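You operate a simulated robot arm through the tools that you are given. There is no shell and no other tool. Be economical: measure what you need, move in short steps, check, and stop when the job is done.

The job below is to be done with a simulated robot arm. You get a single attempt, and the scene is never put back.

## Task
Put the round black cap on the shelf of the tool rack. Fetch the vacuum flask and stand it on the shelf of the tool rack. Put the pink cap on the shelf of the tool rack. Put the carton marked "lane" from the top of the grading bench on the green mat on the grading bench and the carton that says "pond" on the low bench. Put two of the water bottles from the top of the grading bench on the low bench. Open the red tool box lid. Any order will do. Set down upright: vacuum flask, pink cap, carton, water bottle.

Only the result counts: the job must be done as asked and must still hold three seconds after the hand-in. Knocking over, shifting, dropping, spilling or breaking anything else fails it. Lids that push on must go on centred and level and be pressed home; caps that screw on are set level and turned clockwise until they are tight.

## Robot
A 5-joint arm with a two-finger parallel gripper on a trunk, on a base that drives. Base frame: it is fixed to the floor where the robot stands at the start and does not move with it; the origin is under the middle of the robot, x ahead of it, y to its left, z up; the surface under the hand at the start is at about z = 0.8. Readings come in m, rad, newtons and seconds.
It reaches about 1.134 m from its shoulder. Its first joint turns from -2.601 to 2.601 rad. Places, roughly: carton marked lane, carton marked orchard, carton  [0.5, 1.5, 0.75]; green mat on the grading bench [0.2, 0.4, 0.8]; low bench [-0.8, -3.2, 0.4]; pink cap (5x5x7 cm) [0.7, 1.1, 0.8]; red tool box lid [2.1, -20.7, 1]; round black cap (7x7x2 cm) [0.5, 0, 0.8]; shelf of the tool rack (22x66 cm) [1.92, -2.96, 1.04]; vacuum flask (8x8x27 cm) [0.7, -0.1, 0.9]; water bottle (7x7x24 cm) [0.5, 1.1, 0.9]. Payload 1.57 kg.
The TCP is the grasp point between the finger pads, 0.03 m short of the fingertips. In the tool frame z runs along the fingers and y along their closing line. Largest opening 0.11 m; finger width 0.024, thickness 0.012; the body of the gripper, 0.048 by 0.112 m, starts 0.078 m behind the TCP.
Orientation is told as [roll, pitch, yaw] about the base's x, y, z axes, in that order, counted from this pose: with the fingers straight down and closing along the base's y, the tool's x points along the base's -x, its y along +y and its z along -z.

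## Interface
- The arm moves only by the tool move_arm. Its argument "targets" is a list that holds one entry, the list of rows, each a list of 7 numbers: the shift along the base's x, y, z in units of 25 mm (1.0 is 25 mm), then the turn, a rotation vector about the base's x, y, z in units of 6 degrees (1.0 is 6 degrees), then the closure in counts, from 0 (fully open) to 255 (shut). In form: [[[x, y, z, ax, ay, az, gripper], ...]]. A call has 1 to 20 rows; each row shifts and turns the commanded pose from where the row before left it. A call with a number of a shift or a turn outside -1 to 1 is refused whole. Rows are played at 5 a second. More than 0.05 m and 0.15 rad between two rows, or a gripper value outside its range, and nothing of the call is played. A pose out of reach is approached as far as the arm can. The call stops where the force on the tool passes 40 N (or 10 N more than at its start, if that is more) or the arm is blocked; 0.2 s more then pass. Each finger travels about 0.153 m/s and halts on what it meets, pressing with about 21 N; the grip force reading is that of the motor and also rises with nothing between the fingers. The clock runs only during rows and for 0.2 s after the last one: add rows that do not move to give the fingers time. The reply holds the time, the measured pose of the TCP, the force on the tool along the base axes, the opening and the grip force, in the units named above and with some noise, with the torque about the TCP (base axes, N m) and any sound that the robot's microphone picked up.
- Cameras (640 x 400 px; columns grow to the right, rows downward): "scene" is now at [0.0054, 0.2127, 1.8334]; the picture's right is [0.54, -0.84, 0.00], its down [-0.78, -0.50, -0.39] and it looks along [0.32, 0.21, -0.92] (base axes); focal length 287 px, centre (320, 200). "wrist" rides on the gripper at [0.07, 0.016, -0.141] in the tool frame; the picture's right is [-0.23, 0.97, 0.00], its down [-0.86, -0.20, -0.48] and it looks along [-0.47, -0.11, 0.88] (tool axes); focal length 222 px, centre (320, 200). There is no depth. A picture from a camera that has moved, and an enlarged one, comes with that camera's place and axes in the base frame and with its lens.
- capture(camera): a new picture of that camera. The clock stands still meanwhile.
- raise_lower(by): slides the trunk up (or, below 0, down) by that many m; the arm and the scene camera ride with it, the base frame stays. It gives what a move gives, with no picture.
- roll_base(legs): drives the robot by 1 to 6 legs, each [ahead, turn to the left] in m and rad, along the robot's own axes; the way and the turn of a leg run together, so that a leg with both is an arc; at most 1.5 m and 3.142 rad a leg. The arm and the cameras ride along, it lands a little off, and it stops where it bumps. It gives what a move gives.
- turn_head(pan, tilt): turns the head with the scene camera to pan (to the left, within 2.705 rad either way) and tilt (down, from -0.506 to 1.204), counted from straight ahead of the robot. It gives what a move gives.
- inspect(camera, box): a new picture of the part [left, top, right, bottom] of that camera's present view, enlarged. The clock stands still meanwhile.
- hand_in(): hands the job in; it is judged then, once.

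Work in short steps. Places have to be worked out from the pictures, the camera data and where the tool is seen: move nearer, look again, correct. Check each grasp and each placing, and mend what went wrong. You have 217 turns and 198 pictures in all, those below and enlarged ones among them. Open the gripper and draw the arm clear of the work before you hand the job in, unless the task says otherwise; then end with one line.

The tools are called after "Call:" as name(argument=value, ...) on one line, values as JSON. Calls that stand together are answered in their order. move_arm: Moves the arm, as the interface text tells. Its arguments: {"type":"object","properties":{"targets":{"type":"array","items":{"type":"array","items":{"type":"array","items":{"type":"number"}}}}},"required":["targets"]} The other tools are called the same way: raise_lower (by) slides the trunk up or down; roll_base (legs) drives the base; turn_head (pan, tilt) turns the head that bears the scene camera; capture (camera) takes a picture; inspect (camera, box) takes an enlarged picture of a part of a camera's view; hand_in () hands the job in.

At the start:

```text
clock: 0.0
tool_pos: [0.4332, 0.4803, 1.1426]
ee_rot: [0.0, 0.0, -0.006]
wrist_force: [0.5, 0.7, 0.1]
wrist_torque: [-0.02, -0.02, 0.02]
finger_gap: 0.1101
grasp_force: 0.1
trunk travel left (down, up): [-0.876, 0.094]
robot x, y, heading: [0.002, 0.0078, 0.001]
head pan, tilt: [0.569, 1.175]
```

scene: 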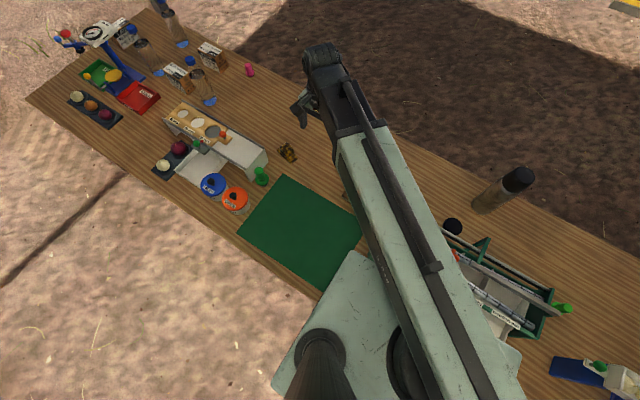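
wrist: 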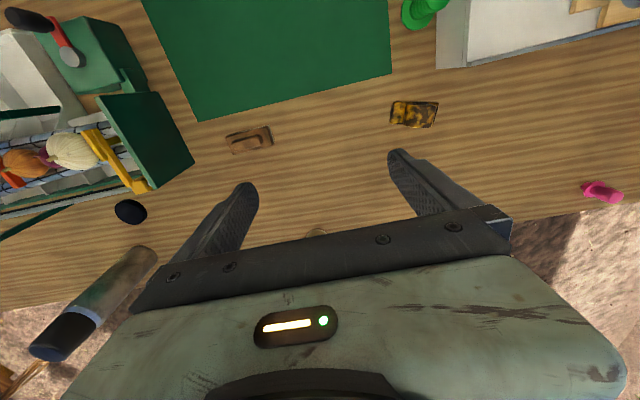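

I'll start by looking at the near part of the bench and the far left part.

Call:
inspect(camera="scene", box=[20, 0, 340, 200])

Call:
turn_head(pan=1.1, tilt=0.8)

Call:
capture(camera="scene")

```text
2.00 times, centred on (180, 100) of scene
camera zoom: at [0.0054, 0.2127, 1.8334], right [0.54, -0.84, 0.0], down [-0.78, -0.5, -0.39], along [0.32, 0.21, -0.92], focal length 574 px, centre (600, 400)
```

zoom: 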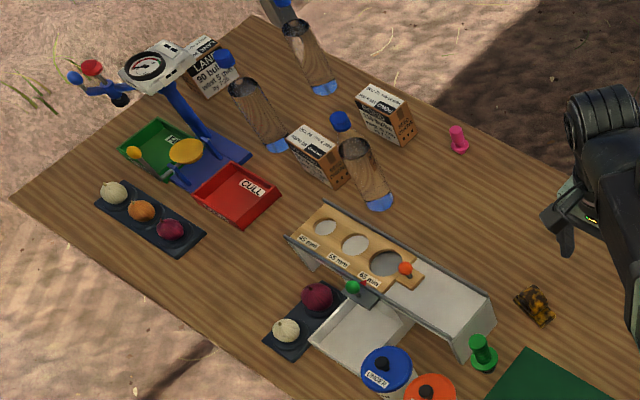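

```text
clock: 0.9
tool_pos: [0.4334, 0.4812, 1.1423]
ee_rot: [0.0, 0.0, -0.004]
wrist_force: [0.8, -0.8, 0.3]
wrist_torque: [-0.03, 0.01, -0.03]
finger_gap: 0.1102
grasp_force: 0.1
trunk travel left (down, up): [-0.876, 0.094]
robot x, y, heading: [0.0005, 0.0085, -0.001]
head pan, tilt: [1.1, 0.799]
```

```text
194 pictures are left
camera scene: at [-0.0066, 0.2535, 1.8596], right [0.89, -0.45, 0.0], down [-0.33, -0.64, -0.7], along [0.32, 0.62, -0.72], focal length 287 px, centre (320, 200)
```

scene: 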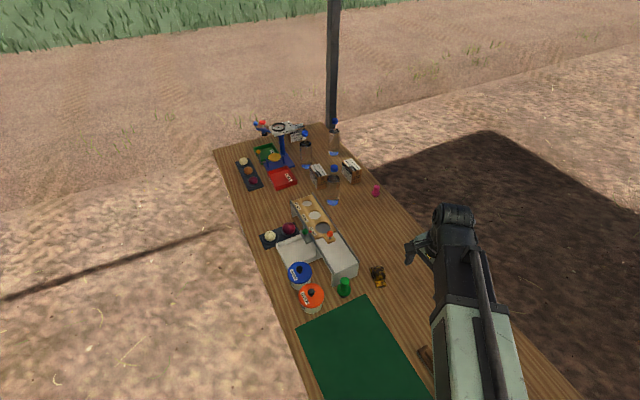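

The bench runs along y, x≈0.08–0.8; the cap looks to be at about (0.536,-0.027). I move the hand above it, staying high, and look.

Call:
move_arm(targets=[[[0.1, -1, 0, 0, 0, 0, 0], [0.1, -1, 0, 0, 0, 0, 0], [0.1, -1, 0, 0, 0, 0, 0], [0.1, -1, 0, 0, 0, 0, 0], [0.1, -1, 0, 0, 0, 0, 0], [0.1, -1, 0, 0, 0, 0, 0], [0.1, -1, 0, 0, 0, 0, 0], [0.1, -1, 0, 0, 0, 0, 0], [0.1, -1, 0, 0, 0, 0, 0], [0.1, -1, 0, 0, 0, 0, 0], [0.1, -1, 0, 0, 0, 0, 0], [0.1, -1, 0, 0, 0, 0, 0], [0.1, -1, 0, 0, 0, 0, 0], [0.1, -1, 0, 0, 0, 0, 0], [0.1, -1, 0, 0, 0, 0, 0], [0.1, -1, 0, 0, 0, 0, 0], [0.1, -1, 0, 0, 0, 0, 0], [0.1, -1, 0, 0, 0, 0, 0]]])

Call:
capture(camera="wrist")

Call:
turn_head(pan=0.4, tilt=1.1)

Call:
capture(camera="scene")

```text
clock: 4.8
tool_pos: [0.5689, 0.0801, 1.1431]
ee_rot: [0.0, 0.002, -0.004]
wrist_force: [-0.3, 0.5, 0.3]
wrist_torque: [-0.01, 0.01, 0.0]
finger_gap: 0.1103
grasp_force: 0.2
out of reach, approached as far as the arm can: row 6, 7, 8, 9, 10, 11, 12, 13, 14, 15, 16
trunk travel left (down, up): [-0.876, 0.094]
robot x, y, heading: [-0.0037, 0.008, 0.007]
head pan, tilt: [1.1, 0.799]
```

```text
193 pictures are left
camera wrist: at [0.4989, 0.0958, 1.285], right [0.23, 0.97, 0.0], down [0.86, -0.2, 0.48], along [0.46, -0.11, -0.88], focal length 222 px, centre (320, 200)
```

wrist: 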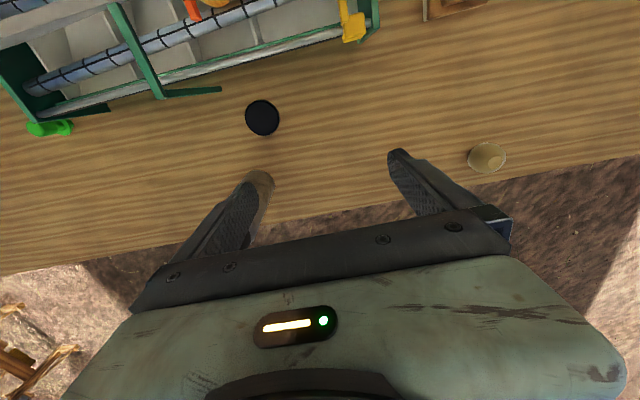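

```text
clock: 5.8
tool_pos: [0.5694, 0.0807, 1.142]
ee_rot: [0.001, 0.002, -0.004]
wrist_force: [-0.2, 0.5, -0.2]
wrist_torque: [0.0, 0.01, 0.01]
finger_gap: 0.1099
grasp_force: 0.0
trunk travel left (down, up): [-0.876, 0.094]
robot x, y, heading: [-0.0012, 0.0073, 0.003]
head pan, tilt: [0.4, 1.1]
```

```text
192 pictures are left
camera scene: at [0.015, 0.2063, 1.8379], right [0.39, -0.92, 0.0], down [-0.82, -0.35, -0.45], along [0.42, 0.18, -0.89], focal length 287 px, centre (320, 200)
```

scene: 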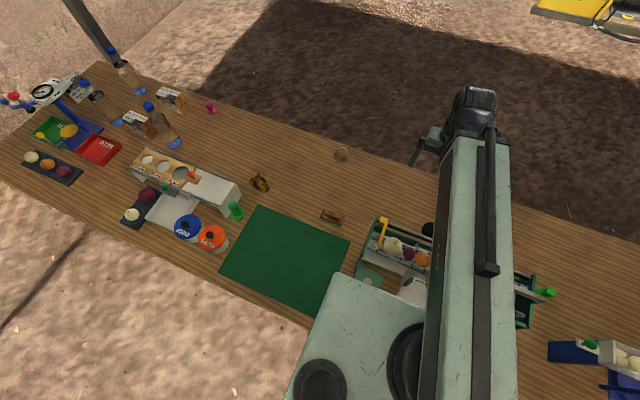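

Cap confirmed at about (0.536,-0.032), close to the tool tray; the flask is hidden. I'll move the hand away to +y to see the flask and tray with both cameras.

Call:
move_arm(targets=[[[0.2, 1, 0, 0, 0, 0, 0], [0.2, 1, 0, 0, 0, 0, 0], [0.2, 1, 0, 0, 0, 0, 0], [0.2, 1, 0, 0, 0, 0, 0], [0.2, 1, 0, 0, 0, 0, 0], [0.2, 1, 0, 0, 0, 0, 0], [0.2, 1, 0, 0, 0, 0, 0]]])

Call:
turn_head(pan=-0.1, tilt=1.1)

Call:
capture(camera="wrist")

Call:
capture(camera="scene")

```text
clock: 7.4
tool_pos: [0.5981, 0.2541, 1.1429]
ee_rot: [0.0, 0.001, -0.002]
wrist_force: [-0.2, 0.6, -0.5]
wrist_torque: [0.01, -0.01, -0.02]
finger_gap: 0.1098
grasp_force: 0.0
trunk travel left (down, up): [-0.876, 0.094]
robot x, y, heading: [-0.0011, 0.0099, 0.003]
head pan, tilt: [0.4, 1.1]
```

```text
clock: 8.3
tool_pos: [0.5986, 0.2532, 1.1431]
ee_rot: [0.0, 0.0, -0.005]
wrist_force: [-0.4, 0.2, 0.2]
wrist_torque: [-0.02, 0.01, 0.02]
finger_gap: 0.11
grasp_force: 0.1
trunk travel left (down, up): [-0.876, 0.094]
robot x, y, heading: [-0.0004, 0.0056, 0.002]
head pan, tilt: [-0.099, 1.1]
```

```text
191 pictures are left
camera wrist: at [0.5286, 0.2695, 1.2849], right [0.23, 0.97, 0.0], down [0.85, -0.2, 0.48], along [0.47, -0.11, -0.88], focal length 222 px, centre (320, 200)
```

wrist: 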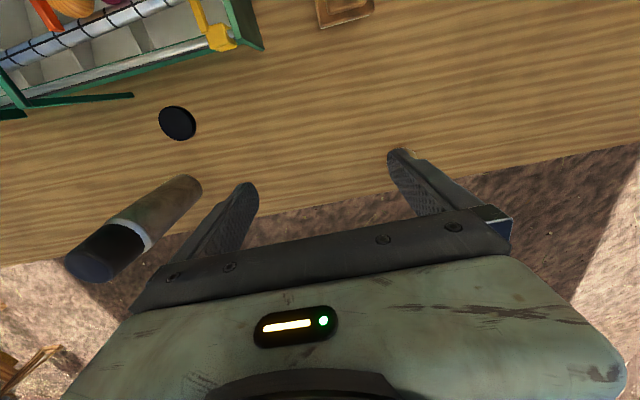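

```text
190 pictures are left
camera scene: at [0.0197, 0.1755, 1.8379], right [-0.1, -1.0, 0.0], down [-0.89, 0.09, -0.45], along [0.45, -0.04, -0.89], focal length 287 px, centre (320, 200)
```

scene: 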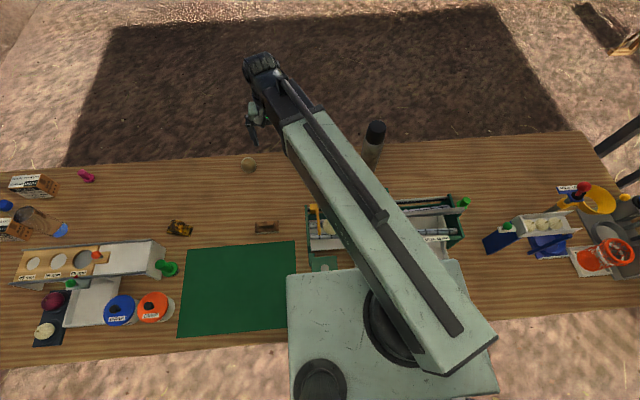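

Flask is at about (0.66,-0.076), top at ~1.07. Before choosing a grasp I look at the shelf and low bench from here.

Call:
turn_head(pan=-1.0, tilt=0.25)

Call:
capture(camera="scene")

Call:
turn_head(pan=-1.8, tilt=0.35)

Call:
capture(camera="scene")

```text
clock: 9.6
tool_pos: [0.5976, 0.2533, 1.1438]
ee_rot: [0.0, 0.0, -0.006]
wrist_force: [0.1, 0.4, 0.4]
wrist_torque: [-0.01, 0.01, -0.03]
finger_gap: 0.1099
grasp_force: 0.1
trunk travel left (down, up): [-0.876, 0.094]
robot x, y, heading: [0.0002, 0.0102, 0.003]
head pan, tilt: [-1.0, 0.25]
```

```text
189 pictures are left
camera scene: at [0.0075, 0.1031, 1.9087], right [-0.84, -0.54, 0.0], down [-0.13, 0.21, -0.97], along [0.52, -0.81, -0.25], focal length 287 px, centre (320, 200)
```

scene: 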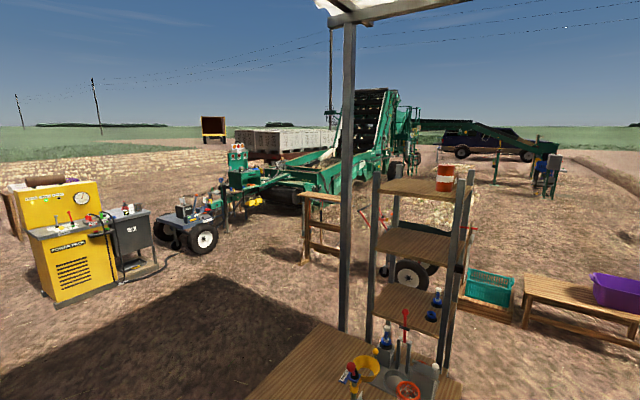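

```text
clock: 10.7
tool_pos: [0.5996, 0.2529, 1.1434]
ee_rot: [0.0, 0.002, -0.005]
wrist_force: [0.4, 0.4, -1.1]
wrist_torque: [0.0, 0.0, -0.01]
finger_gap: 0.11
grasp_force: 0.2
trunk travel left (down, up): [-0.876, 0.094]
robot x, y, heading: [0.0011, 0.008, 0.001]
head pan, tilt: [-1.799, 0.351]
```

```text
188 pictures are left
camera scene: at [-0.0641, 0.0909, 1.8993], right [-0.97, 0.22, 0.0], down [0.08, 0.33, -0.94], along [-0.21, -0.92, -0.34], focal length 287 px, centre (320, 200)
```

scene: 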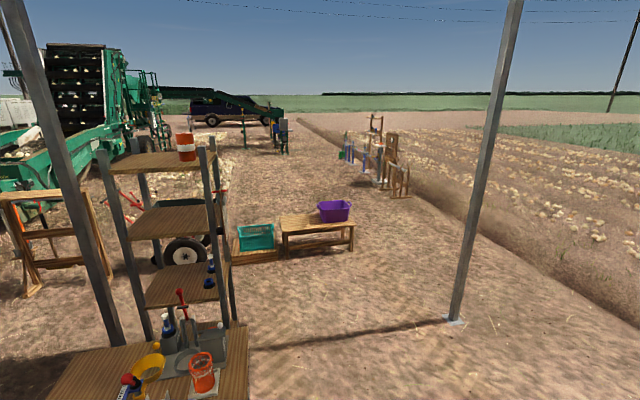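

The tool rack appears to be the wooden frame beyond the post; I zoom in on it and on the low bench.

Call:
inspect(camera="scene", box=[180, 180, 380, 305])

Call:
turn_head(pan=-1.0, tilt=0.25)

Call:
inspect(camera="scene", box=[260, 160, 420, 260])

```text
3.20 times, centred on (280, 242) of scene
camera zoom: at [-0.0641, 0.0909, 1.8993], right [-0.97, 0.22, 0.0], down [0.08, 0.33, -0.94], along [-0.21, -0.92, -0.34], focal length 919 px, centre (448, 64)
```

zoom: 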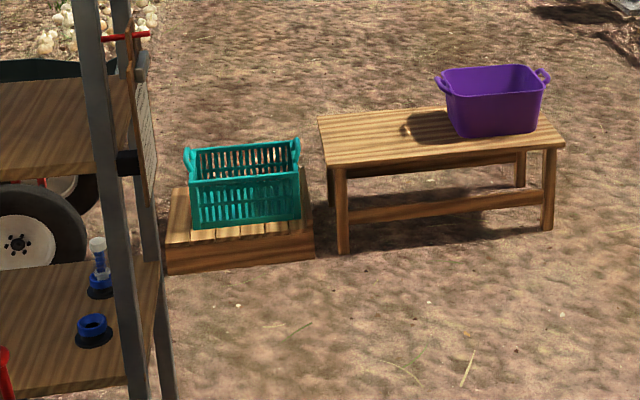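

```text
clock: 11.8
tool_pos: [0.599, 0.2526, 1.1426]
ee_rot: [-0.001, 0.0, -0.005]
wrist_force: [-0.7, -1.1, 0.0]
wrist_torque: [-0.05, -0.01, 0.03]
finger_gap: 0.1099
grasp_force: 0.0
trunk travel left (down, up): [-0.876, 0.094]
robot x, y, heading: [0.0007, 0.0105, 0.004]
head pan, tilt: [-1.0, 0.25]
```

```text
4.00 times, centred on (340, 210) of scene
camera zoom: at [0.0073, 0.103, 1.9088], right [-0.84, -0.54, 0.0], down [-0.13, 0.21, -0.97], along [0.52, -0.82, -0.25], focal length 1148 px, centre (240, 160)
```

zoom: 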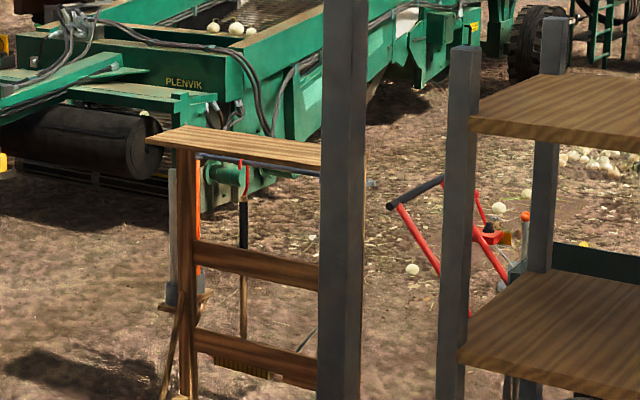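

The rack's shelf is its open top. Next I look closely at the flask and cap from the head.

Call:
turn_head(pan=-0.3, tilt=0.9)

Call:
inspect(camera="scene", box=[220, 80, 460, 230])

Call:
inspect(camera="wrist", box=[0, 60, 260, 300])

```text
clock: 12.9
tool_pos: [0.5987, 0.2538, 1.1426]
ee_rot: [0.001, 0.0, -0.004]
wrist_force: [0.0, -0.8, -0.1]
wrist_torque: [0.02, 0.01, 0.01]
finger_gap: 0.1101
grasp_force: 0.1
trunk travel left (down, up): [-0.876, 0.094]
robot x, y, heading: [0.0011, 0.0087, -0.002]
head pan, tilt: [-0.3, 0.901]
```

```text
2.67 times, centred on (340, 155) of scene
camera zoom: at [0.029, 0.1593, 1.8518], right [-0.3, -0.96, 0.0], down [-0.75, 0.23, -0.62], along [0.59, -0.18, -0.78], focal length 766 px, centre (267, 320)
```

zoom: 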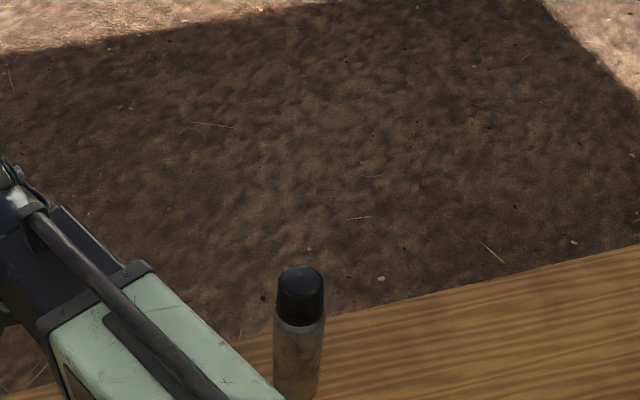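

```text
1.67 times, centred on (130, 180) of wrist
camera zoom: at [0.5286, 0.2695, 1.2849], right [0.23, 0.97, 0.0], down [0.85, -0.2, 0.48], along [0.47, -0.11, -0.88], focal length 370 px, centre (637, 233)
```

zoom: 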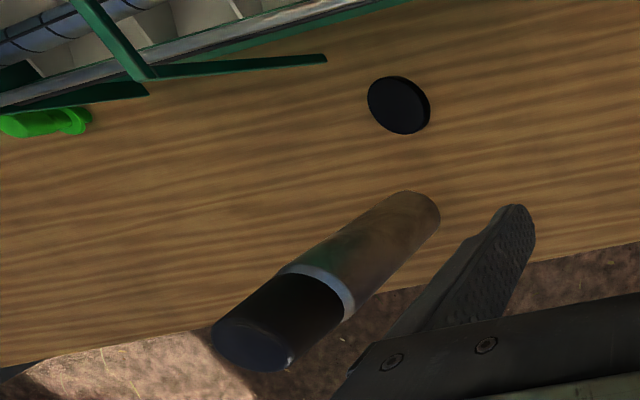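

The flask is at roughly (0.675,-0.09). I move above it at the same height and look through the wrist camera.

Call:
move_arm(targets=[[[0.2, -1, 0.2, 0, 0, 0, 0], [0.2, -1, 0.2, 0, 0, 0, 0], [0.2, -1, 0, 0, 0, 0, 0], [0.2, -1, 0, 0, 0, 0, 0], [0.2, -1, 0, 0, 0, 0, 0], [0.2, -1, 0, 0, 0, 0, 0], [0.2, -1, 0, 0, 0, 0, 0], [0.2, -1, 0, 0, 0, 0, 0], [0.2, -1, 0, 0, 0, 0, 0], [0.2, -1, 0, 0, 0, 0, 0], [0.2, -1, 0, 0, 0, 0, 0], [0.2, -1, 0, 0, 0, 0, 0], [0.2, -1, 0, 0, 0, 0, 0], [0.2, -0.8, 0, 0, 0, 0, 0]]])

Call:
capture(camera="wrist")

Call:
capture(camera="scene")

```text
clock: 15.9
tool_pos: [0.6702, -0.0923, 1.1436]
ee_rot: [0.0, 0.0, -0.005]
wrist_force: [-0.6, -0.3, -0.5]
wrist_torque: [0.0, -0.02, -0.04]
finger_gap: 0.1099
grasp_force: 0.1
out of reach, approached as far as the arm can: row 2
trunk travel left (down, up): [-0.876, 0.094]
robot x, y, heading: [-0.0001, 0.0079, -0.002]
head pan, tilt: [-0.3, 0.901]
```

```text
183 pictures are left
camera wrist: at [0.6001, -0.0764, 1.2848], right [0.23, 0.97, 0.0], down [0.85, -0.2, 0.48], along [0.47, -0.11, -0.88], focal length 222 px, centre (320, 200)
```

wrist: 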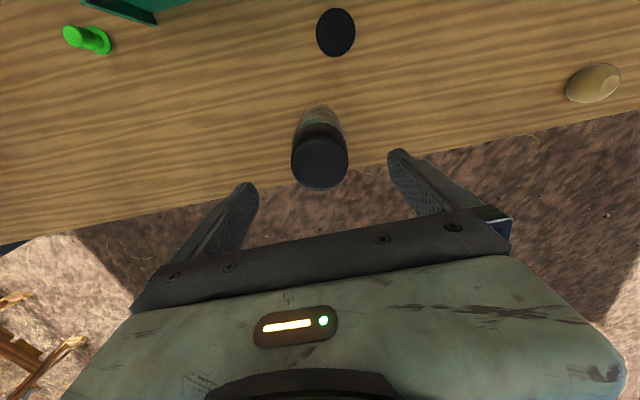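

```text
182 pictures are left
camera scene: at [0.0291, 0.159, 1.8518], right [-0.29, -0.96, 0.0], down [-0.75, 0.23, -0.62], along [0.59, -0.18, -0.78], focal length 287 px, centre (320, 200)
```

scene: 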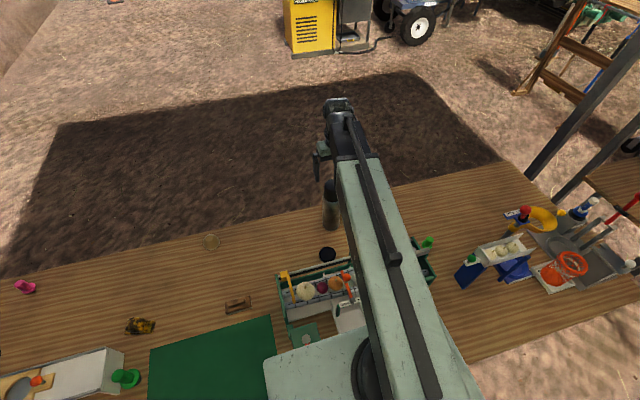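

Flask top computed at (0.676,-0.094), right under the TCP. I descend to z≈1.0 and close.

Call:
move_arm(targets=[[[0.2, 0, -1, 0, 0, 0, 0], [0, 0, -1, 0, 0, 0, 0], [0, 0, -1, 0, 0, 0, 0], [0, 0, -1, 0, 0, 0, 0], [0, 0, -1, 0, 0, 0, 0], [0, 0, -0.6, 0, 0, 0, 0], [0, 0, 0, 0, 0, 0, 0]]])

Call:
capture(camera="wrist")

```text
clock: 17.5
tool_pos: [0.6729, -0.0915, 1.1417]
ee_rot: [0.001, 0.0, -0.005]
wrist_force: [-0.1, 0.3, 0.3]
wrist_torque: [0.01, 0.0, 0.01]
finger_gap: 0.11
grasp_force: 0.1
out of reach, approached as far as the arm can: row 1, 2, 3, 4, 5, 6
trunk travel left (down, up): [-0.876, 0.094]
robot x, y, heading: [0.0034, 0.007, -0.003]
head pan, tilt: [-0.3, 0.901]
```

```text
181 pictures are left
camera wrist: at [0.6033, -0.0752, 1.2849], right [0.23, 0.97, 0.0], down [0.85, -0.2, 0.48], along [0.47, -0.11, -0.88], focal length 222 px, centre (320, 200)
```

wrist: 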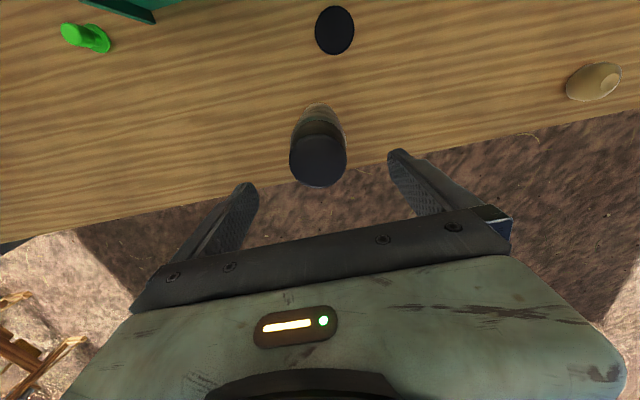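

The arm is at its limit downwards here, so height must come from the trunk. I lower the trunk in steps.

Call:
raise_lower(by=-0.07)

Call:
capture(camera="wrist")

```text
clock: 18.6
tool_pos: [0.6739, -0.0918, 1.0724]
ee_rot: [0.001, 0.0, -0.005]
wrist_force: [0.4, -0.6, 0.2]
wrist_torque: [-0.04, 0.01, 0.0]
finger_gap: 0.1098
grasp_force: 0.1
trunk travel left (down, up): [-0.806, 0.164]
robot x, y, heading: [0.0005, 0.0117, -0.001]
head pan, tilt: [-0.3, 0.901]
```

```text
180 pictures are left
camera wrist: at [0.6032, -0.0753, 1.2149], right [0.23, 0.97, 0.0], down [0.85, -0.2, 0.48], along [0.47, -0.11, -0.88], focal length 222 px, centre (320, 200)
```

wrist: 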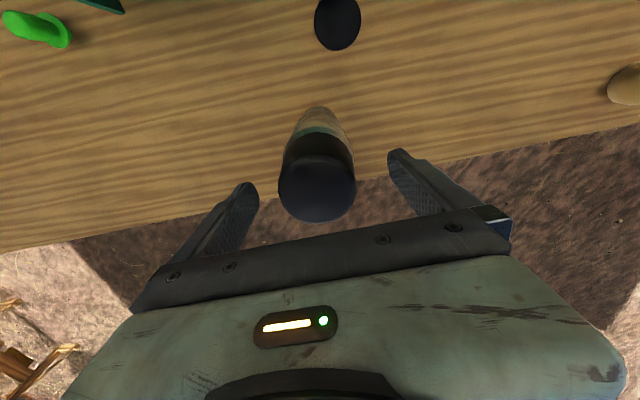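

The flask top stays centred at (0.672,-0.094). Lower the last 7 cm and close.

Call:
raise_lower(by=-0.07)

Call:
move_arm(targets=[[[0, 0, 0, 0, 0, 0, 80], [0, 0, 0, 0, 0, 0, 160], [0, 0, 0, 0, 0, 0, 255], [0, 0, 0, 0, 0, 0, 255], [0, 0, 0, 0, 0, 0, 255], [0, 0, 0, 0, 0, 0, 255]]])

Call:
capture(camera="wrist")

```text
clock: 19.6
tool_pos: [0.6738, -0.0908, 1.0022]
ee_rot: [0.001, 0.0, -0.004]
wrist_force: [-0.3, -0.4, -0.1]
wrist_torque: [0.01, 0.05, 0.0]
finger_gap: 0.1103
grasp_force: 0.0
trunk travel left (down, up): [-0.736, 0.234]
robot x, y, heading: [-0.0004, 0.0098, 0.0]
head pan, tilt: [-0.3, 0.901]
```

```text
clock: 21.0
tool_pos: [0.6735, -0.0914, 1.0035]
ee_rot: [0.001, 0.001, -0.007]
wrist_force: [-1.8, -0.8, 0.4]
wrist_torque: [-0.17, 0.12, 0.02]
finger_gap: 0.0741
grasp_force: 21.1
trunk travel left (down, up): [-0.736, 0.234]
robot x, y, heading: [0.0018, 0.0088, 0.002]
head pan, tilt: [-0.3, 0.901]
```

```text
179 pictures are left
camera wrist: at [0.6033, -0.0754, 1.1448], right [0.23, 0.97, 0.0], down [0.85, -0.2, 0.48], along [0.47, -0.11, -0.88], focal length 222 px, centre (320, 200)
```

wrist: 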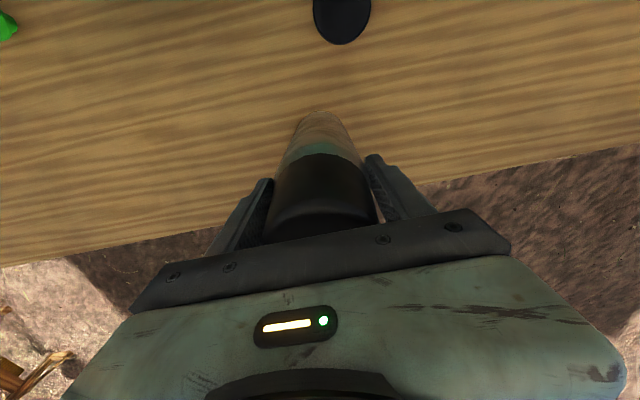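

Flask is gripped (gap 7.4 cm). I test-lift with the arm to learn its vertical range here.

Call:
move_arm(targets=[[[0, 0, 1, 0, 0, 0, 255], [0, 0, 1, 0, 0, 0, 255], [0, 0, 1, 0, 0, 0, 255], [0, 0, 1, 0, 0, 0, 255]]])

```text
clock: 22.0
tool_pos: [0.6741, -0.0904, 1.003]
ee_rot: [0.0, 0.0, -0.006]
wrist_force: [-1.8, -1.1, 0.5]
wrist_torque: [-0.16, 0.2, 0.0]
finger_gap: 0.0737
grasp_force: 21.4
out of reach, approached as far as the arm can: row 1, 2, 3, 4
trunk travel left (down, up): [-0.736, 0.234]
robot x, y, heading: [0.003, 0.0032, 0.004]
head pan, tilt: [-0.3, 0.901]
```

Arm is locked vertically here; I lift with the trunk instead and then probe which combined moves are possible.

Call:
raise_lower(by=0.2)

Call:
move_arm(targets=[[[1, 0, 1, 0, 0, 0, 255], [1, 0, 1, 0, 0, 0, 255], [1, 0, 1, 0, 0, 0, 255]]])

Call:
capture(camera="scene")

```text
clock: 24.2
tool_pos: [0.6737, -0.0913, 1.2039]
ee_rot: [0.0, 0.0, -0.004]
wrist_force: [-0.3, 0.0, -7.9]
wrist_torque: [0.0, 0.07, -0.04]
finger_gap: 0.0736
grasp_force: 20.8
trunk travel left (down, up): [-0.936, 0.034]
robot x, y, heading: [0.0018, 0.0119, 0.001]
head pan, tilt: [-0.3, 0.901]
```

```text
clock: 25.0
tool_pos: [0.7515, -0.0932, 1.2025]
ee_rot: [0.0, 0.001, -0.003]
wrist_force: [-0.3, 0.7, -9.6]
wrist_torque: [0.0, 0.06, 0.02]
finger_gap: 0.0729
grasp_force: 20.8
out of reach, approached as far as the arm can: row 1, 2, 3
trunk travel left (down, up): [-0.936, 0.034]
robot x, y, heading: [-0.0021, 0.0058, 0.002]
head pan, tilt: [-0.3, 0.901]
```

```text
178 pictures are left
camera scene: at [0.0311, 0.1591, 1.9117], right [-0.29, -0.96, 0.0], down [-0.75, 0.23, -0.62], along [0.59, -0.18, -0.78], focal length 287 px, centre (320, 200)
```

scene: 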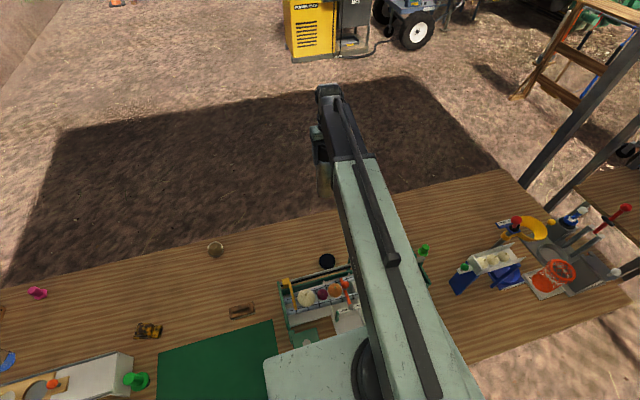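

The arm itself can't change height (z only via trunk), so a top grasp can't clear the 1.04 m shelf; I need a tilted or horizontal grasp. I put the flask back where it stood, release, and rise.

Call:
move_arm(targets=[[[-1, 0, 0, 0, 0, 0, 255], [-1, 0, 0, 0, 0, 0, 255], [-1, 0, 0, 0, 0, 0, 255]]])

Call:
raise_lower(by=-0.199)

Call:
move_arm(targets=[[[0, 0, 0, 0, 0, 0, 200], [0, 0, 0, 0, 0, 0, 100], [0, 0, 0, 0, 0, 0, 0], [0, 0, 0, 0, 0, 0, 0]]])

Call:
raise_lower(by=0.2)

```text
clock: 25.8
tool_pos: [0.6741, -0.0901, 1.2041]
ee_rot: [0.0, 0.001, -0.005]
wrist_force: [-0.2, 0.2, -9.1]
wrist_torque: [0.0, 0.03, 0.01]
finger_gap: 0.0725
grasp_force: 20.6
trunk travel left (down, up): [-0.936, 0.034]
robot x, y, heading: [0.0025, 0.0065, 0.001]
head pan, tilt: [-0.3, 0.901]
```

```text
clock: 28.0
tool_pos: [0.6734, -0.0899, 1.0042]
ee_rot: [0.0, 0.001, -0.006]
wrist_force: [3.5, -1.2, 8.4]
wrist_torque: [-0.06, -0.11, 0.07]
finger_gap: 0.072
grasp_force: 20.3
trunk travel left (down, up): [-0.737, 0.233]
robot x, y, heading: [-0.0009, 0.0063, 0.003]
head pan, tilt: [-0.3, 0.901]
```

```text
clock: 29.0
tool_pos: [0.6735, -0.0901, 1.0048]
ee_rot: [-0.001, -0.001, -0.004]
wrist_force: [0.2, 0.7, -0.5]
wrist_torque: [-0.03, 0.0, 0.0]
finger_gap: 0.11
grasp_force: 0.0
trunk travel left (down, up): [-0.737, 0.233]
robot x, y, heading: [0.0016, 0.0095, 0.002]
head pan, tilt: [-0.3, 0.901]
```

```text
clock: 31.1
tool_pos: [0.6737, -0.0895, 1.2039]
ee_rot: [0.001, -0.001, -0.006]
wrist_force: [0.1, 0.2, 0.5]
wrist_torque: [0.01, -0.01, 0.02]
finger_gap: 0.1099
grasp_force: 0.2
trunk travel left (down, up): [-0.937, 0.033]
robot x, y, heading: [0.0038, 0.01, 0.005]
head pan, tilt: [-0.3, 0.901]
```

Now I probe the tilt: 30° outward in the arm's plane.

Call:
move_arm(targets=[[[0, 0, 0, -0.13, -0.99, 0, 0], [0, 0, 0, -0.13, -0.99, 0, 0], [0, 0, 0, -0.13, -0.99, 0, 0], [0, 0, 0, -0.13, -0.99, 0, 0], [0, 0, 0, -0.13, -0.99, 0, 0]]])

Call:
capture(camera="wrist")

Call:
capture(camera="scene")

```text
clock: 32.3
tool_pos: [0.6845, -0.0923, 1.2348]
ee_rot: [-0.071, -0.516, 0.014]
wrist_force: [0.5, 0.6, -0.9]
wrist_torque: [-0.03, 0.0, -0.03]
finger_gap: 0.1098
grasp_force: 0.1
out of reach, approached as far as the arm can: row 2, 3, 4, 5
trunk travel left (down, up): [-0.937, 0.033]
robot x, y, heading: [-0.0014, 0.0084, 0.005]
head pan, tilt: [-0.3, 0.901]
```

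```text
177 pictures are left
camera wrist: at [0.5541, -0.0682, 1.3231], right [0.22, 0.97, 0.05], down [0.5, -0.16, 0.85], along [0.84, -0.16, -0.53], focal length 222 px, centre (320, 200)
```

wrist: 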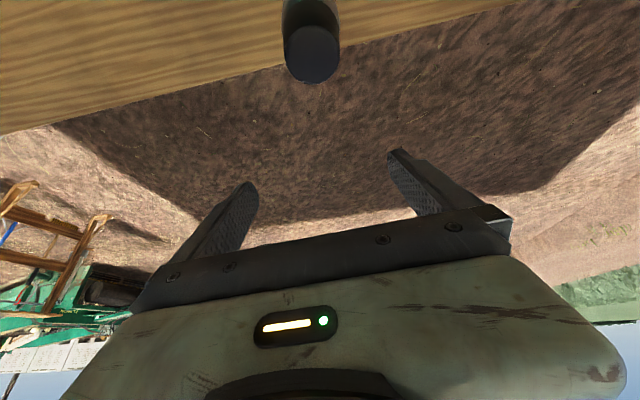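

```text
176 pictures are left
camera scene: at [0.0295, 0.1592, 1.9128], right [-0.29, -0.96, 0.0], down [-0.75, 0.23, -0.62], along [0.59, -0.18, -0.78], focal length 287 px, centre (320, 200)
```

scene: 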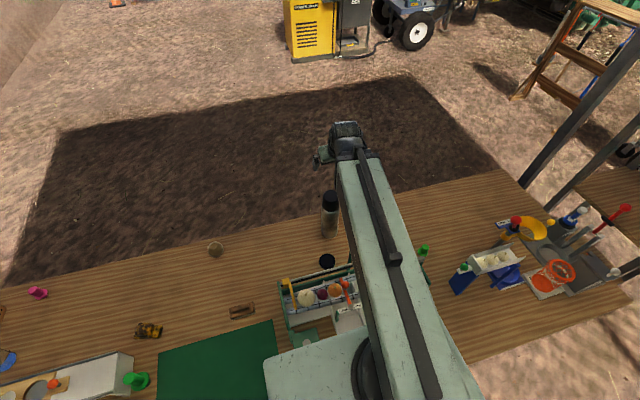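

Tilt model: pivot is ~0.238 m behind the TCP on a level boom, pivot radius ≥0.575. For the flask I'll use a ~60° tilted grasp approached diagonally from the left. I drive back, left, and turn to face the flask.

Call:
roll_base(legs=[[-0.3, 0], [0, 1.571], [0.45, 0], [0, -2.08]])

Call:
capture(camera="scene")

```text
clock: 45.6
tool_pos: [0.2384, 0.0328, 1.2352]
ee_rot: [-0.071, -0.514, -0.495]
wrist_force: [-0.4, 0.1, -0.4]
wrist_torque: [0.01, 0.02, 0.0]
finger_gap: 0.11
grasp_force: 0.0
trunk travel left (down, up): [-0.937, 0.033]
robot x, y, heading: [-0.3, 0.4753, -0.51]
head pan, tilt: [-0.3, 0.901]
```

```text
175 pictures are left
camera scene: at [-0.2028, 0.5927, 1.9127], right [-0.72, -0.69, 0.0], down [-0.54, 0.56, -0.62], along [0.43, -0.45, -0.78], focal length 287 px, centre (320, 200)
```

scene: 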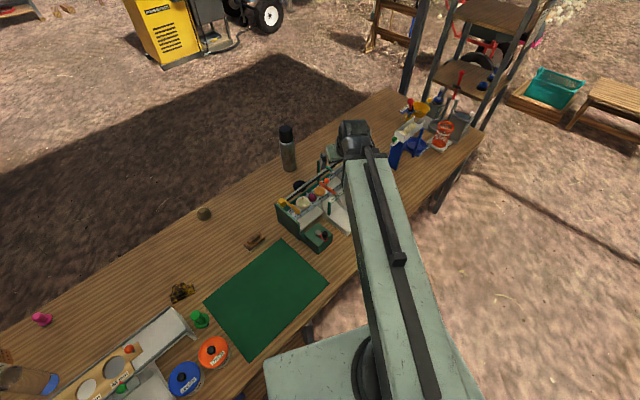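

Driving is accurate. Now I level the closing line (small spin) and tilt on to ~60°.

Call:
move_arm(targets=[[[0, 0, 0, 0.265, -0.215, -0.605, 0], [0, 0, 0, 0.265, -0.215, -0.605, 0], [0.54, -0.44, 0.5, -0.62, -0.784, 0, 0], [0.54, -0.44, 0.6, -0.62, -0.784, 0, 0], [0.54, -0.44, 0.7, -0.62, -0.784, 0, 0], [0.54, -0.44, 0.8, -0.62, -0.784, 0, 0], [0.54, -0.44, 0.9, -0.62, -0.784, 0, 0]]])

Call:
capture(camera="wrist")

```text
clock: 47.2
tool_pos: [0.3054, -0.0233, 1.3217]
ee_rot: [0.004, -1.047, -0.657]
wrist_force: [0.2, -0.5, 0.5]
wrist_torque: [-0.01, -0.01, 0.02]
finger_gap: 0.1099
grasp_force: 0.2
out of reach, approached as far as the arm can: row 4
trunk travel left (down, up): [-0.937, 0.033]
robot x, y, heading: [-0.3015, 0.4742, -0.502]
head pan, tilt: [-0.3, 0.901]
```

```text
174 pictures are left
camera wrist: at [0.191, 0.0851, 1.3338], right [0.68, 0.7, 0.2], down [-0.11, -0.17, 0.98], along [0.72, -0.69, -0.03], focal length 222 px, centre (320, 200)
```

wrist: 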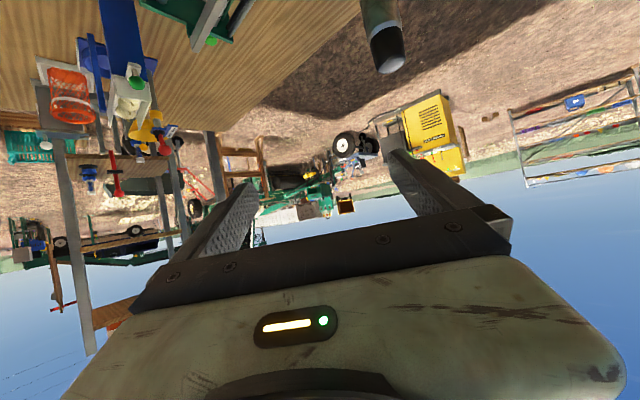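

Closing line is now level (tilt 1.047, plane yaw −0.657). I rotate the base to aim the arm at the flask and move up a little; then I'll extend over it and come straight down.

Call:
roll_base(legs=[[0, 0.15], [0.12, 0]])

Call:
capture(camera="scene")

```text
clock: 48.9
tool_pos: [0.4081, 0.0685, 1.3219]
ee_rot: [-0.002, -1.045, -0.49]
wrist_force: [0.6, 0.1, -0.6]
wrist_torque: [-0.04, 0.02, -0.03]
finger_gap: 0.1097
grasp_force: 0.0
trunk travel left (down, up): [-0.937, 0.033]
robot x, y, heading: [-0.2743, 0.4543, -0.326]
head pan, tilt: [-0.3, 0.901]
stopped in leg 2: the robot was blocked; the commanded pose is now the measured one
```

```text
173 pictures are left
camera scene: at [-0.1972, 0.5902, 1.9127], right [-0.58, -0.81, 0.0], down [-0.64, 0.46, -0.62], along [0.5, -0.36, -0.78], focal length 287 px, centre (320, 200)
```

scene: 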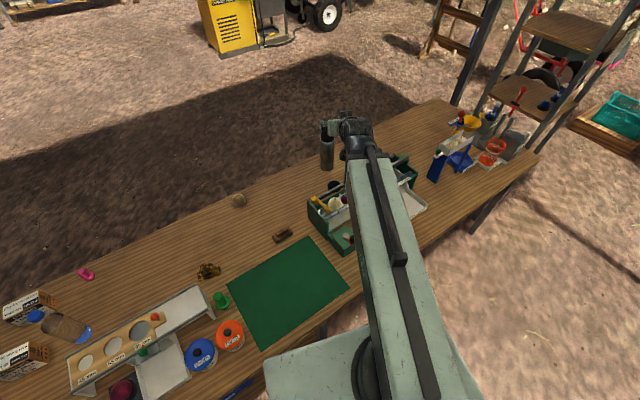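

The base is blocked (bench leg), but the flask at 1.09 m should still be in reach. I extend the arm over it.

Call:
move_arm(targets=[[[0.818, -0.488, 0, 0, 0, 0, 0], [0.818, -0.488, 0, 0, 0, 0, 0], [0.818, -0.488, 0, 0, 0, 0, 0], [0.818, -0.488, 0, 0, 0, 0, 0], [0.818, -0.488, 0, 0, 0, 0, 0], [0.818, -0.488, 0, 0, 0, 0, 0], [0.818, -0.488, 0, 0, 0, 0, 0], [0.818, -0.488, 0, 0, 0, 0, 0], [0.818, -0.488, 0, 0, 0, 0, 0], [0.818, -0.488, 0, 0, 0, 0, 0], [0.818, -0.488, 0, 0, 0, 0, 0], [0.818, -0.488, 0, 0, 0, 0, 0], [0.818, -0.488, 0, 0, 0, 0, 0]]])

Call:
capture(camera="wrist")

Call:
capture(camera="scene")

```text
clock: 51.7
tool_pos: [0.6746, -0.0901, 1.3222]
ee_rot: [0.001, -1.045, -0.49]
wrist_force: [0.1, 0.5, 0.1]
wrist_torque: [0.03, -0.03, 0.0]
finger_gap: 0.1099
grasp_force: 0.0
trunk travel left (down, up): [-0.937, 0.033]
robot x, y, heading: [-0.2748, 0.4606, -0.33]
head pan, tilt: [-0.3, 0.901]
```

```text
172 pictures are left
camera wrist: at [0.5431, -0.002, 1.3334], right [0.56, 0.81, 0.2], down [-0.08, -0.18, 0.98], along [0.83, -0.56, -0.04], focal length 222 px, centre (320, 200)
```

wrist: 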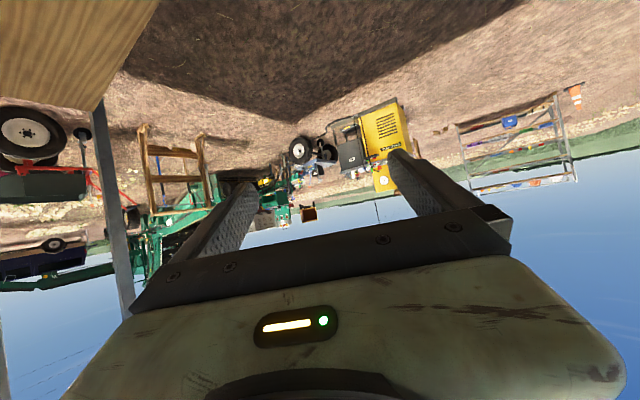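

```text
171 pictures are left
camera scene: at [-0.1979, 0.5902, 1.9128], right [-0.58, -0.81, 0.0], down [-0.64, 0.46, -0.62], along [0.5, -0.36, -0.78], focal length 287 px, centre (320, 200)
```

scene: 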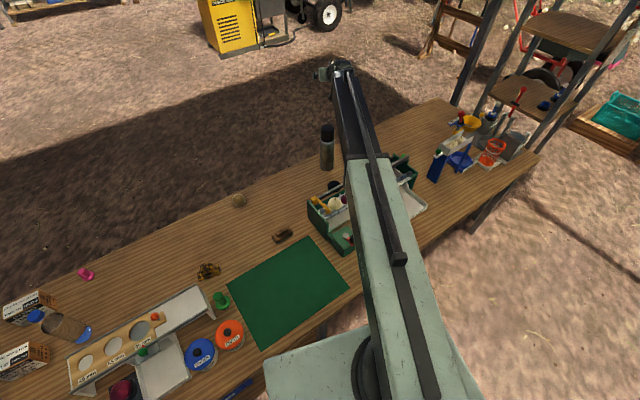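

Hand is over the flask. I lower in stages, checking alignment before straddling it.

Call:
raise_lower(by=-0.2)

Call:
capture(camera="wrist")

Call:
inspect(camera="scene", box=[260, 30, 420, 130])

```text
clock: 53.9
tool_pos: [0.6737, -0.0896, 1.123]
ee_rot: [0.002, -1.046, -0.49]
wrist_force: [-0.9, 0.4, 0.2]
wrist_torque: [0.01, 0.03, 0.0]
finger_gap: 0.1097
grasp_force: 0.0
trunk travel left (down, up): [-0.737, 0.233]
robot x, y, heading: [-0.2733, 0.455, -0.321]
head pan, tilt: [-0.3, 0.901]
```

```text
170 pictures are left
camera wrist: at [0.5424, -0.0017, 1.1338], right [0.56, 0.81, 0.2], down [-0.08, -0.18, 0.98], along [0.83, -0.56, -0.04], focal length 222 px, centre (320, 200)
```

wrist: 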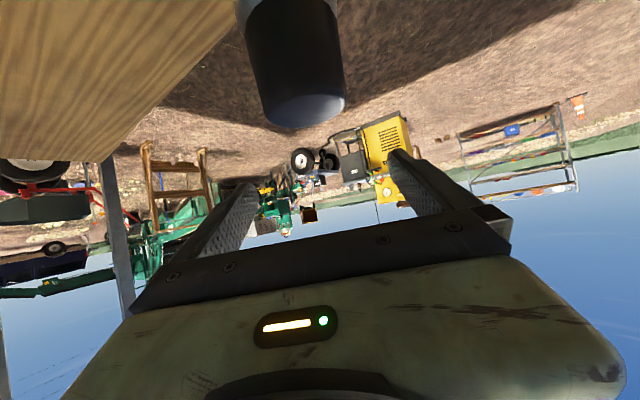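

```text
4.00 times, centred on (340, 80) of scene
camera zoom: at [-0.1985, 0.5905, 1.7128], right [-0.58, -0.81, 0.0], down [-0.64, 0.46, -0.62], along [0.5, -0.36, -0.78], focal length 1148 px, centre (240, 680)
```

zoom: 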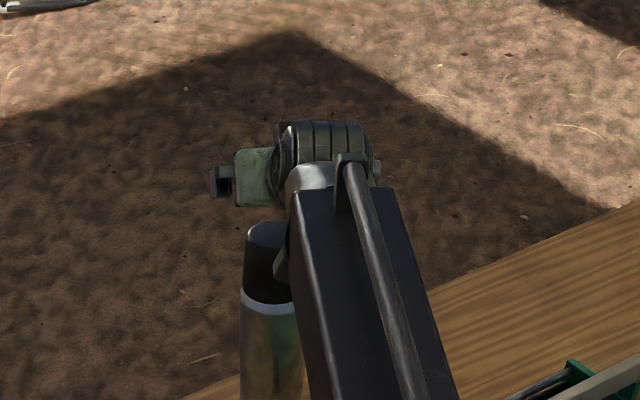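

Lateral alignment is within a few millimetres. Continue lowering to straddle the flask.

Call:
raise_lower(by=-0.08)

Call:
inspect(camera="scene", box=[260, 40, 420, 140])

Call:
capture(camera="wrist")

```text
clock: 55.1
tool_pos: [0.6741, -0.0887, 1.0431]
ee_rot: [0.002, -1.044, -0.49]
wrist_force: [-1.0, -0.5, -0.1]
wrist_torque: [0.01, 0.02, -0.03]
finger_gap: 0.11
grasp_force: 0.0
trunk travel left (down, up): [-0.657, 0.313]
robot x, y, heading: [-0.2727, 0.4582, -0.32]
head pan, tilt: [-0.3, 0.901]
```

```text
4.00 times, centred on (340, 90) of scene
camera zoom: at [-0.1985, 0.5905, 1.6328], right [-0.58, -0.81, 0.0], down [-0.64, 0.46, -0.62], along [0.5, -0.36, -0.78], focal length 1148 px, centre (240, 640)
```

zoom: 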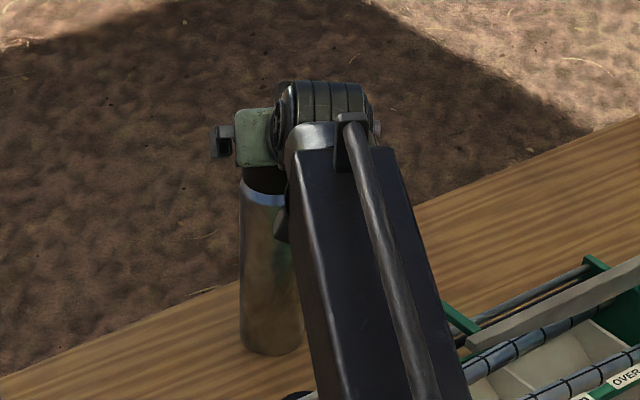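

```text
167 pictures are left
camera wrist: at [0.5423, -0.0017, 1.0538], right [0.56, 0.81, 0.2], down [-0.08, -0.18, 0.98], along [0.83, -0.56, -0.04], focal length 222 px, centre (320, 200)
```

wrist: 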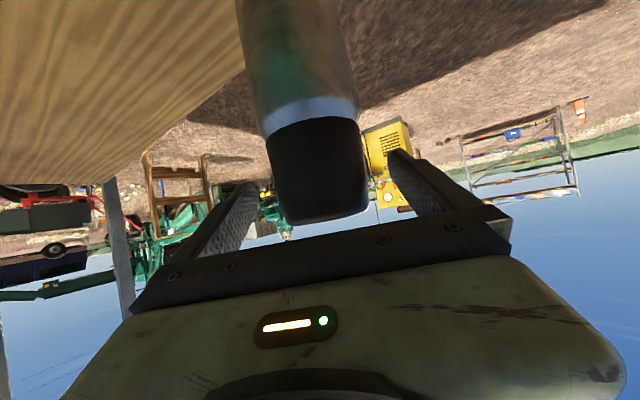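

Well aligned; lower 10 cm more and close.

Call:
raise_lower(by=-0.1)

Call:
move_arm(targets=[[[0, 0, 0, 0, 0, 0, 80], [0, 0, 0, 0, 0, 0, 160], [0, 0, 0, 0, 0, 0, 255], [0, 0, 0, 0, 0, 0, 255], [0, 0, 0, 0, 0, 0, 255], [0, 0, 0, 0, 0, 0, 255]]])

Call:
raise_lower(by=0.03)

Call:
capture(camera="wrist")

```text
clock: 56.4
tool_pos: [0.6731, -0.0897, 0.9428]
ee_rot: [0.0, -1.046, -0.49]
wrist_force: [0.2, 0.1, 0.1]
wrist_torque: [0.0, -0.03, 0.01]
finger_gap: 0.11
grasp_force: 0.0
trunk travel left (down, up): [-0.557, 0.413]
robot x, y, heading: [-0.2772, 0.4583, -0.324]
head pan, tilt: [-0.3, 0.901]
```

```text
clock: 57.8
tool_pos: [0.6731, -0.0902, 0.9419]
ee_rot: [0.0, -1.046, -0.49]
wrist_force: [2.0, 3.2, 0.7]
wrist_torque: [0.15, -0.16, 0.06]
finger_gap: 0.0743
grasp_force: 21.3
trunk travel left (down, up): [-0.557, 0.413]
robot x, y, heading: [-0.2728, 0.4558, -0.324]
head pan, tilt: [-0.3, 0.901]
```

```text
clock: 58.5
tool_pos: [0.6747, -0.0903, 0.9707]
ee_rot: [0.003, -1.044, -0.492]
wrist_force: [0.9, 0.4, -8.6]
wrist_torque: [-0.01, 0.02, -0.01]
finger_gap: 0.0721
grasp_force: 20.7
trunk travel left (down, up): [-0.587, 0.383]
robot x, y, heading: [-0.2725, 0.4566, -0.319]
head pan, tilt: [-0.3, 0.901]
```

```text
166 pictures are left
camera wrist: at [0.5431, -0.0022, 0.9826], right [0.56, 0.81, 0.2], down [-0.08, -0.18, 0.98], along [0.83, -0.56, -0.04], focal length 222 px, centre (320, 200)
```

wrist: 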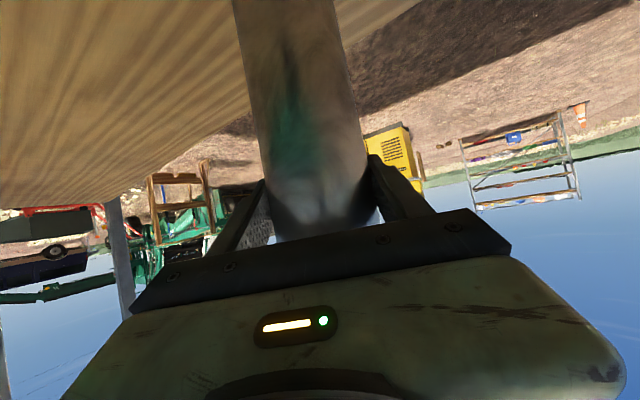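

Flask lifted (8.6 N). I raise it to carrying height, retract the boom, then back out and drive round the bench end.

Call:
raise_lower(by=0.37)

Call:
move_arm(targets=[[[-0.818, 0.488, 0, 0, 0, 0, 255], [-0.818, 0.488, 0, 0, 0, 0, 255], [-0.818, 0.488, 0, 0, 0, 0, 255], [-0.818, 0.488, 0, 0, 0, 0, 255], [-0.818, 0.488, 0, 0, 0, 0, 255], [-0.818, 0.488, 0, 0, 0, 0, 255], [-0.818, 0.488, 0, 0, 0, 0, 255], [-0.818, 0.488, 0, 0, 0, 0, 255], [-0.818, 0.488, 0, 0, 0, 0, 255], [-0.818, 0.488, 0, 0, 0, 0, 255], [-0.818, 0.488, 0, 0, 0, 0, 255]]])

Call:
roll_base(legs=[[-0.12, 0], [0, -1.25], [1.4, 0], [1.4, 0], [0, 1.57]])

Call:
turn_head(pan=-0.2, tilt=0.45)

Call:
capture(camera="scene")

```text
clock: 62.1
tool_pos: [0.6745, -0.0908, 1.3412]
ee_rot: [0.003, -1.043, -0.491]
wrist_force: [-0.1, -0.4, -8.9]
wrist_torque: [0.0, 0.02, 0.01]
finger_gap: 0.0722
grasp_force: 20.8
trunk travel left (down, up): [-0.957, 0.013]
robot x, y, heading: [-0.2742, 0.4542, -0.323]
head pan, tilt: [-0.3, 0.901]
```

```text
clock: 64.5
tool_pos: [0.4501, 0.0445, 1.342]
ee_rot: [0.004, -1.043, -0.491]
wrist_force: [-0.4, 0.0, -8.5]
wrist_torque: [0.04, 0.01, 0.01]
finger_gap: 0.072
grasp_force: 21.7
trunk travel left (down, up): [-0.957, 0.013]
robot x, y, heading: [-0.272, 0.4546, -0.325]
head pan, tilt: [-0.3, 0.901]
```

```text
clock: 85.5
tool_pos: [0.4194, -2.4938, 1.3412]
ee_rot: [-0.006, -1.042, -0.22]
wrist_force: [0.3, 1.1, -10.1]
wrist_torque: [-0.03, 0.03, -0.01]
finger_gap: 0.0722
grasp_force: 21.6
trunk travel left (down, up): [-0.957, 0.013]
robot x, y, heading: [-0.3901, -2.3304, -0.052]
head pan, tilt: [-0.3, 0.901]
stopped in leg 5: the robot was blocked; the commanded pose is now the measured one
```

```text
clock: 86.4
tool_pos: [0.4175, -2.4953, 1.3424]
ee_rot: [-0.003, -1.045, -0.224]
wrist_force: [0.8, 0.0, -8.5]
wrist_torque: [0.01, 0.07, -0.04]
finger_gap: 0.0721
grasp_force: 21.1
trunk travel left (down, up): [-0.957, 0.013]
robot x, y, heading: [-0.3891, -2.3279, -0.056]
head pan, tilt: [-0.201, 0.45]
```

```text
165 pictures are left
camera scene: at [-0.3349, -2.1775, 1.971], right [-0.25, -0.97, 0.0], down [-0.42, 0.11, -0.9], along [0.87, -0.23, -0.44], focal length 287 px, centre (320, 200)
```

scene: 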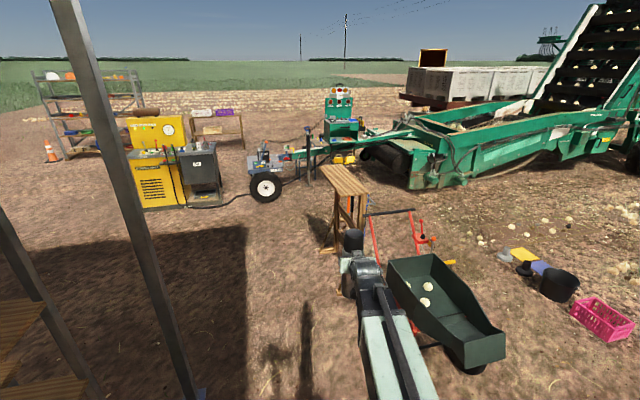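

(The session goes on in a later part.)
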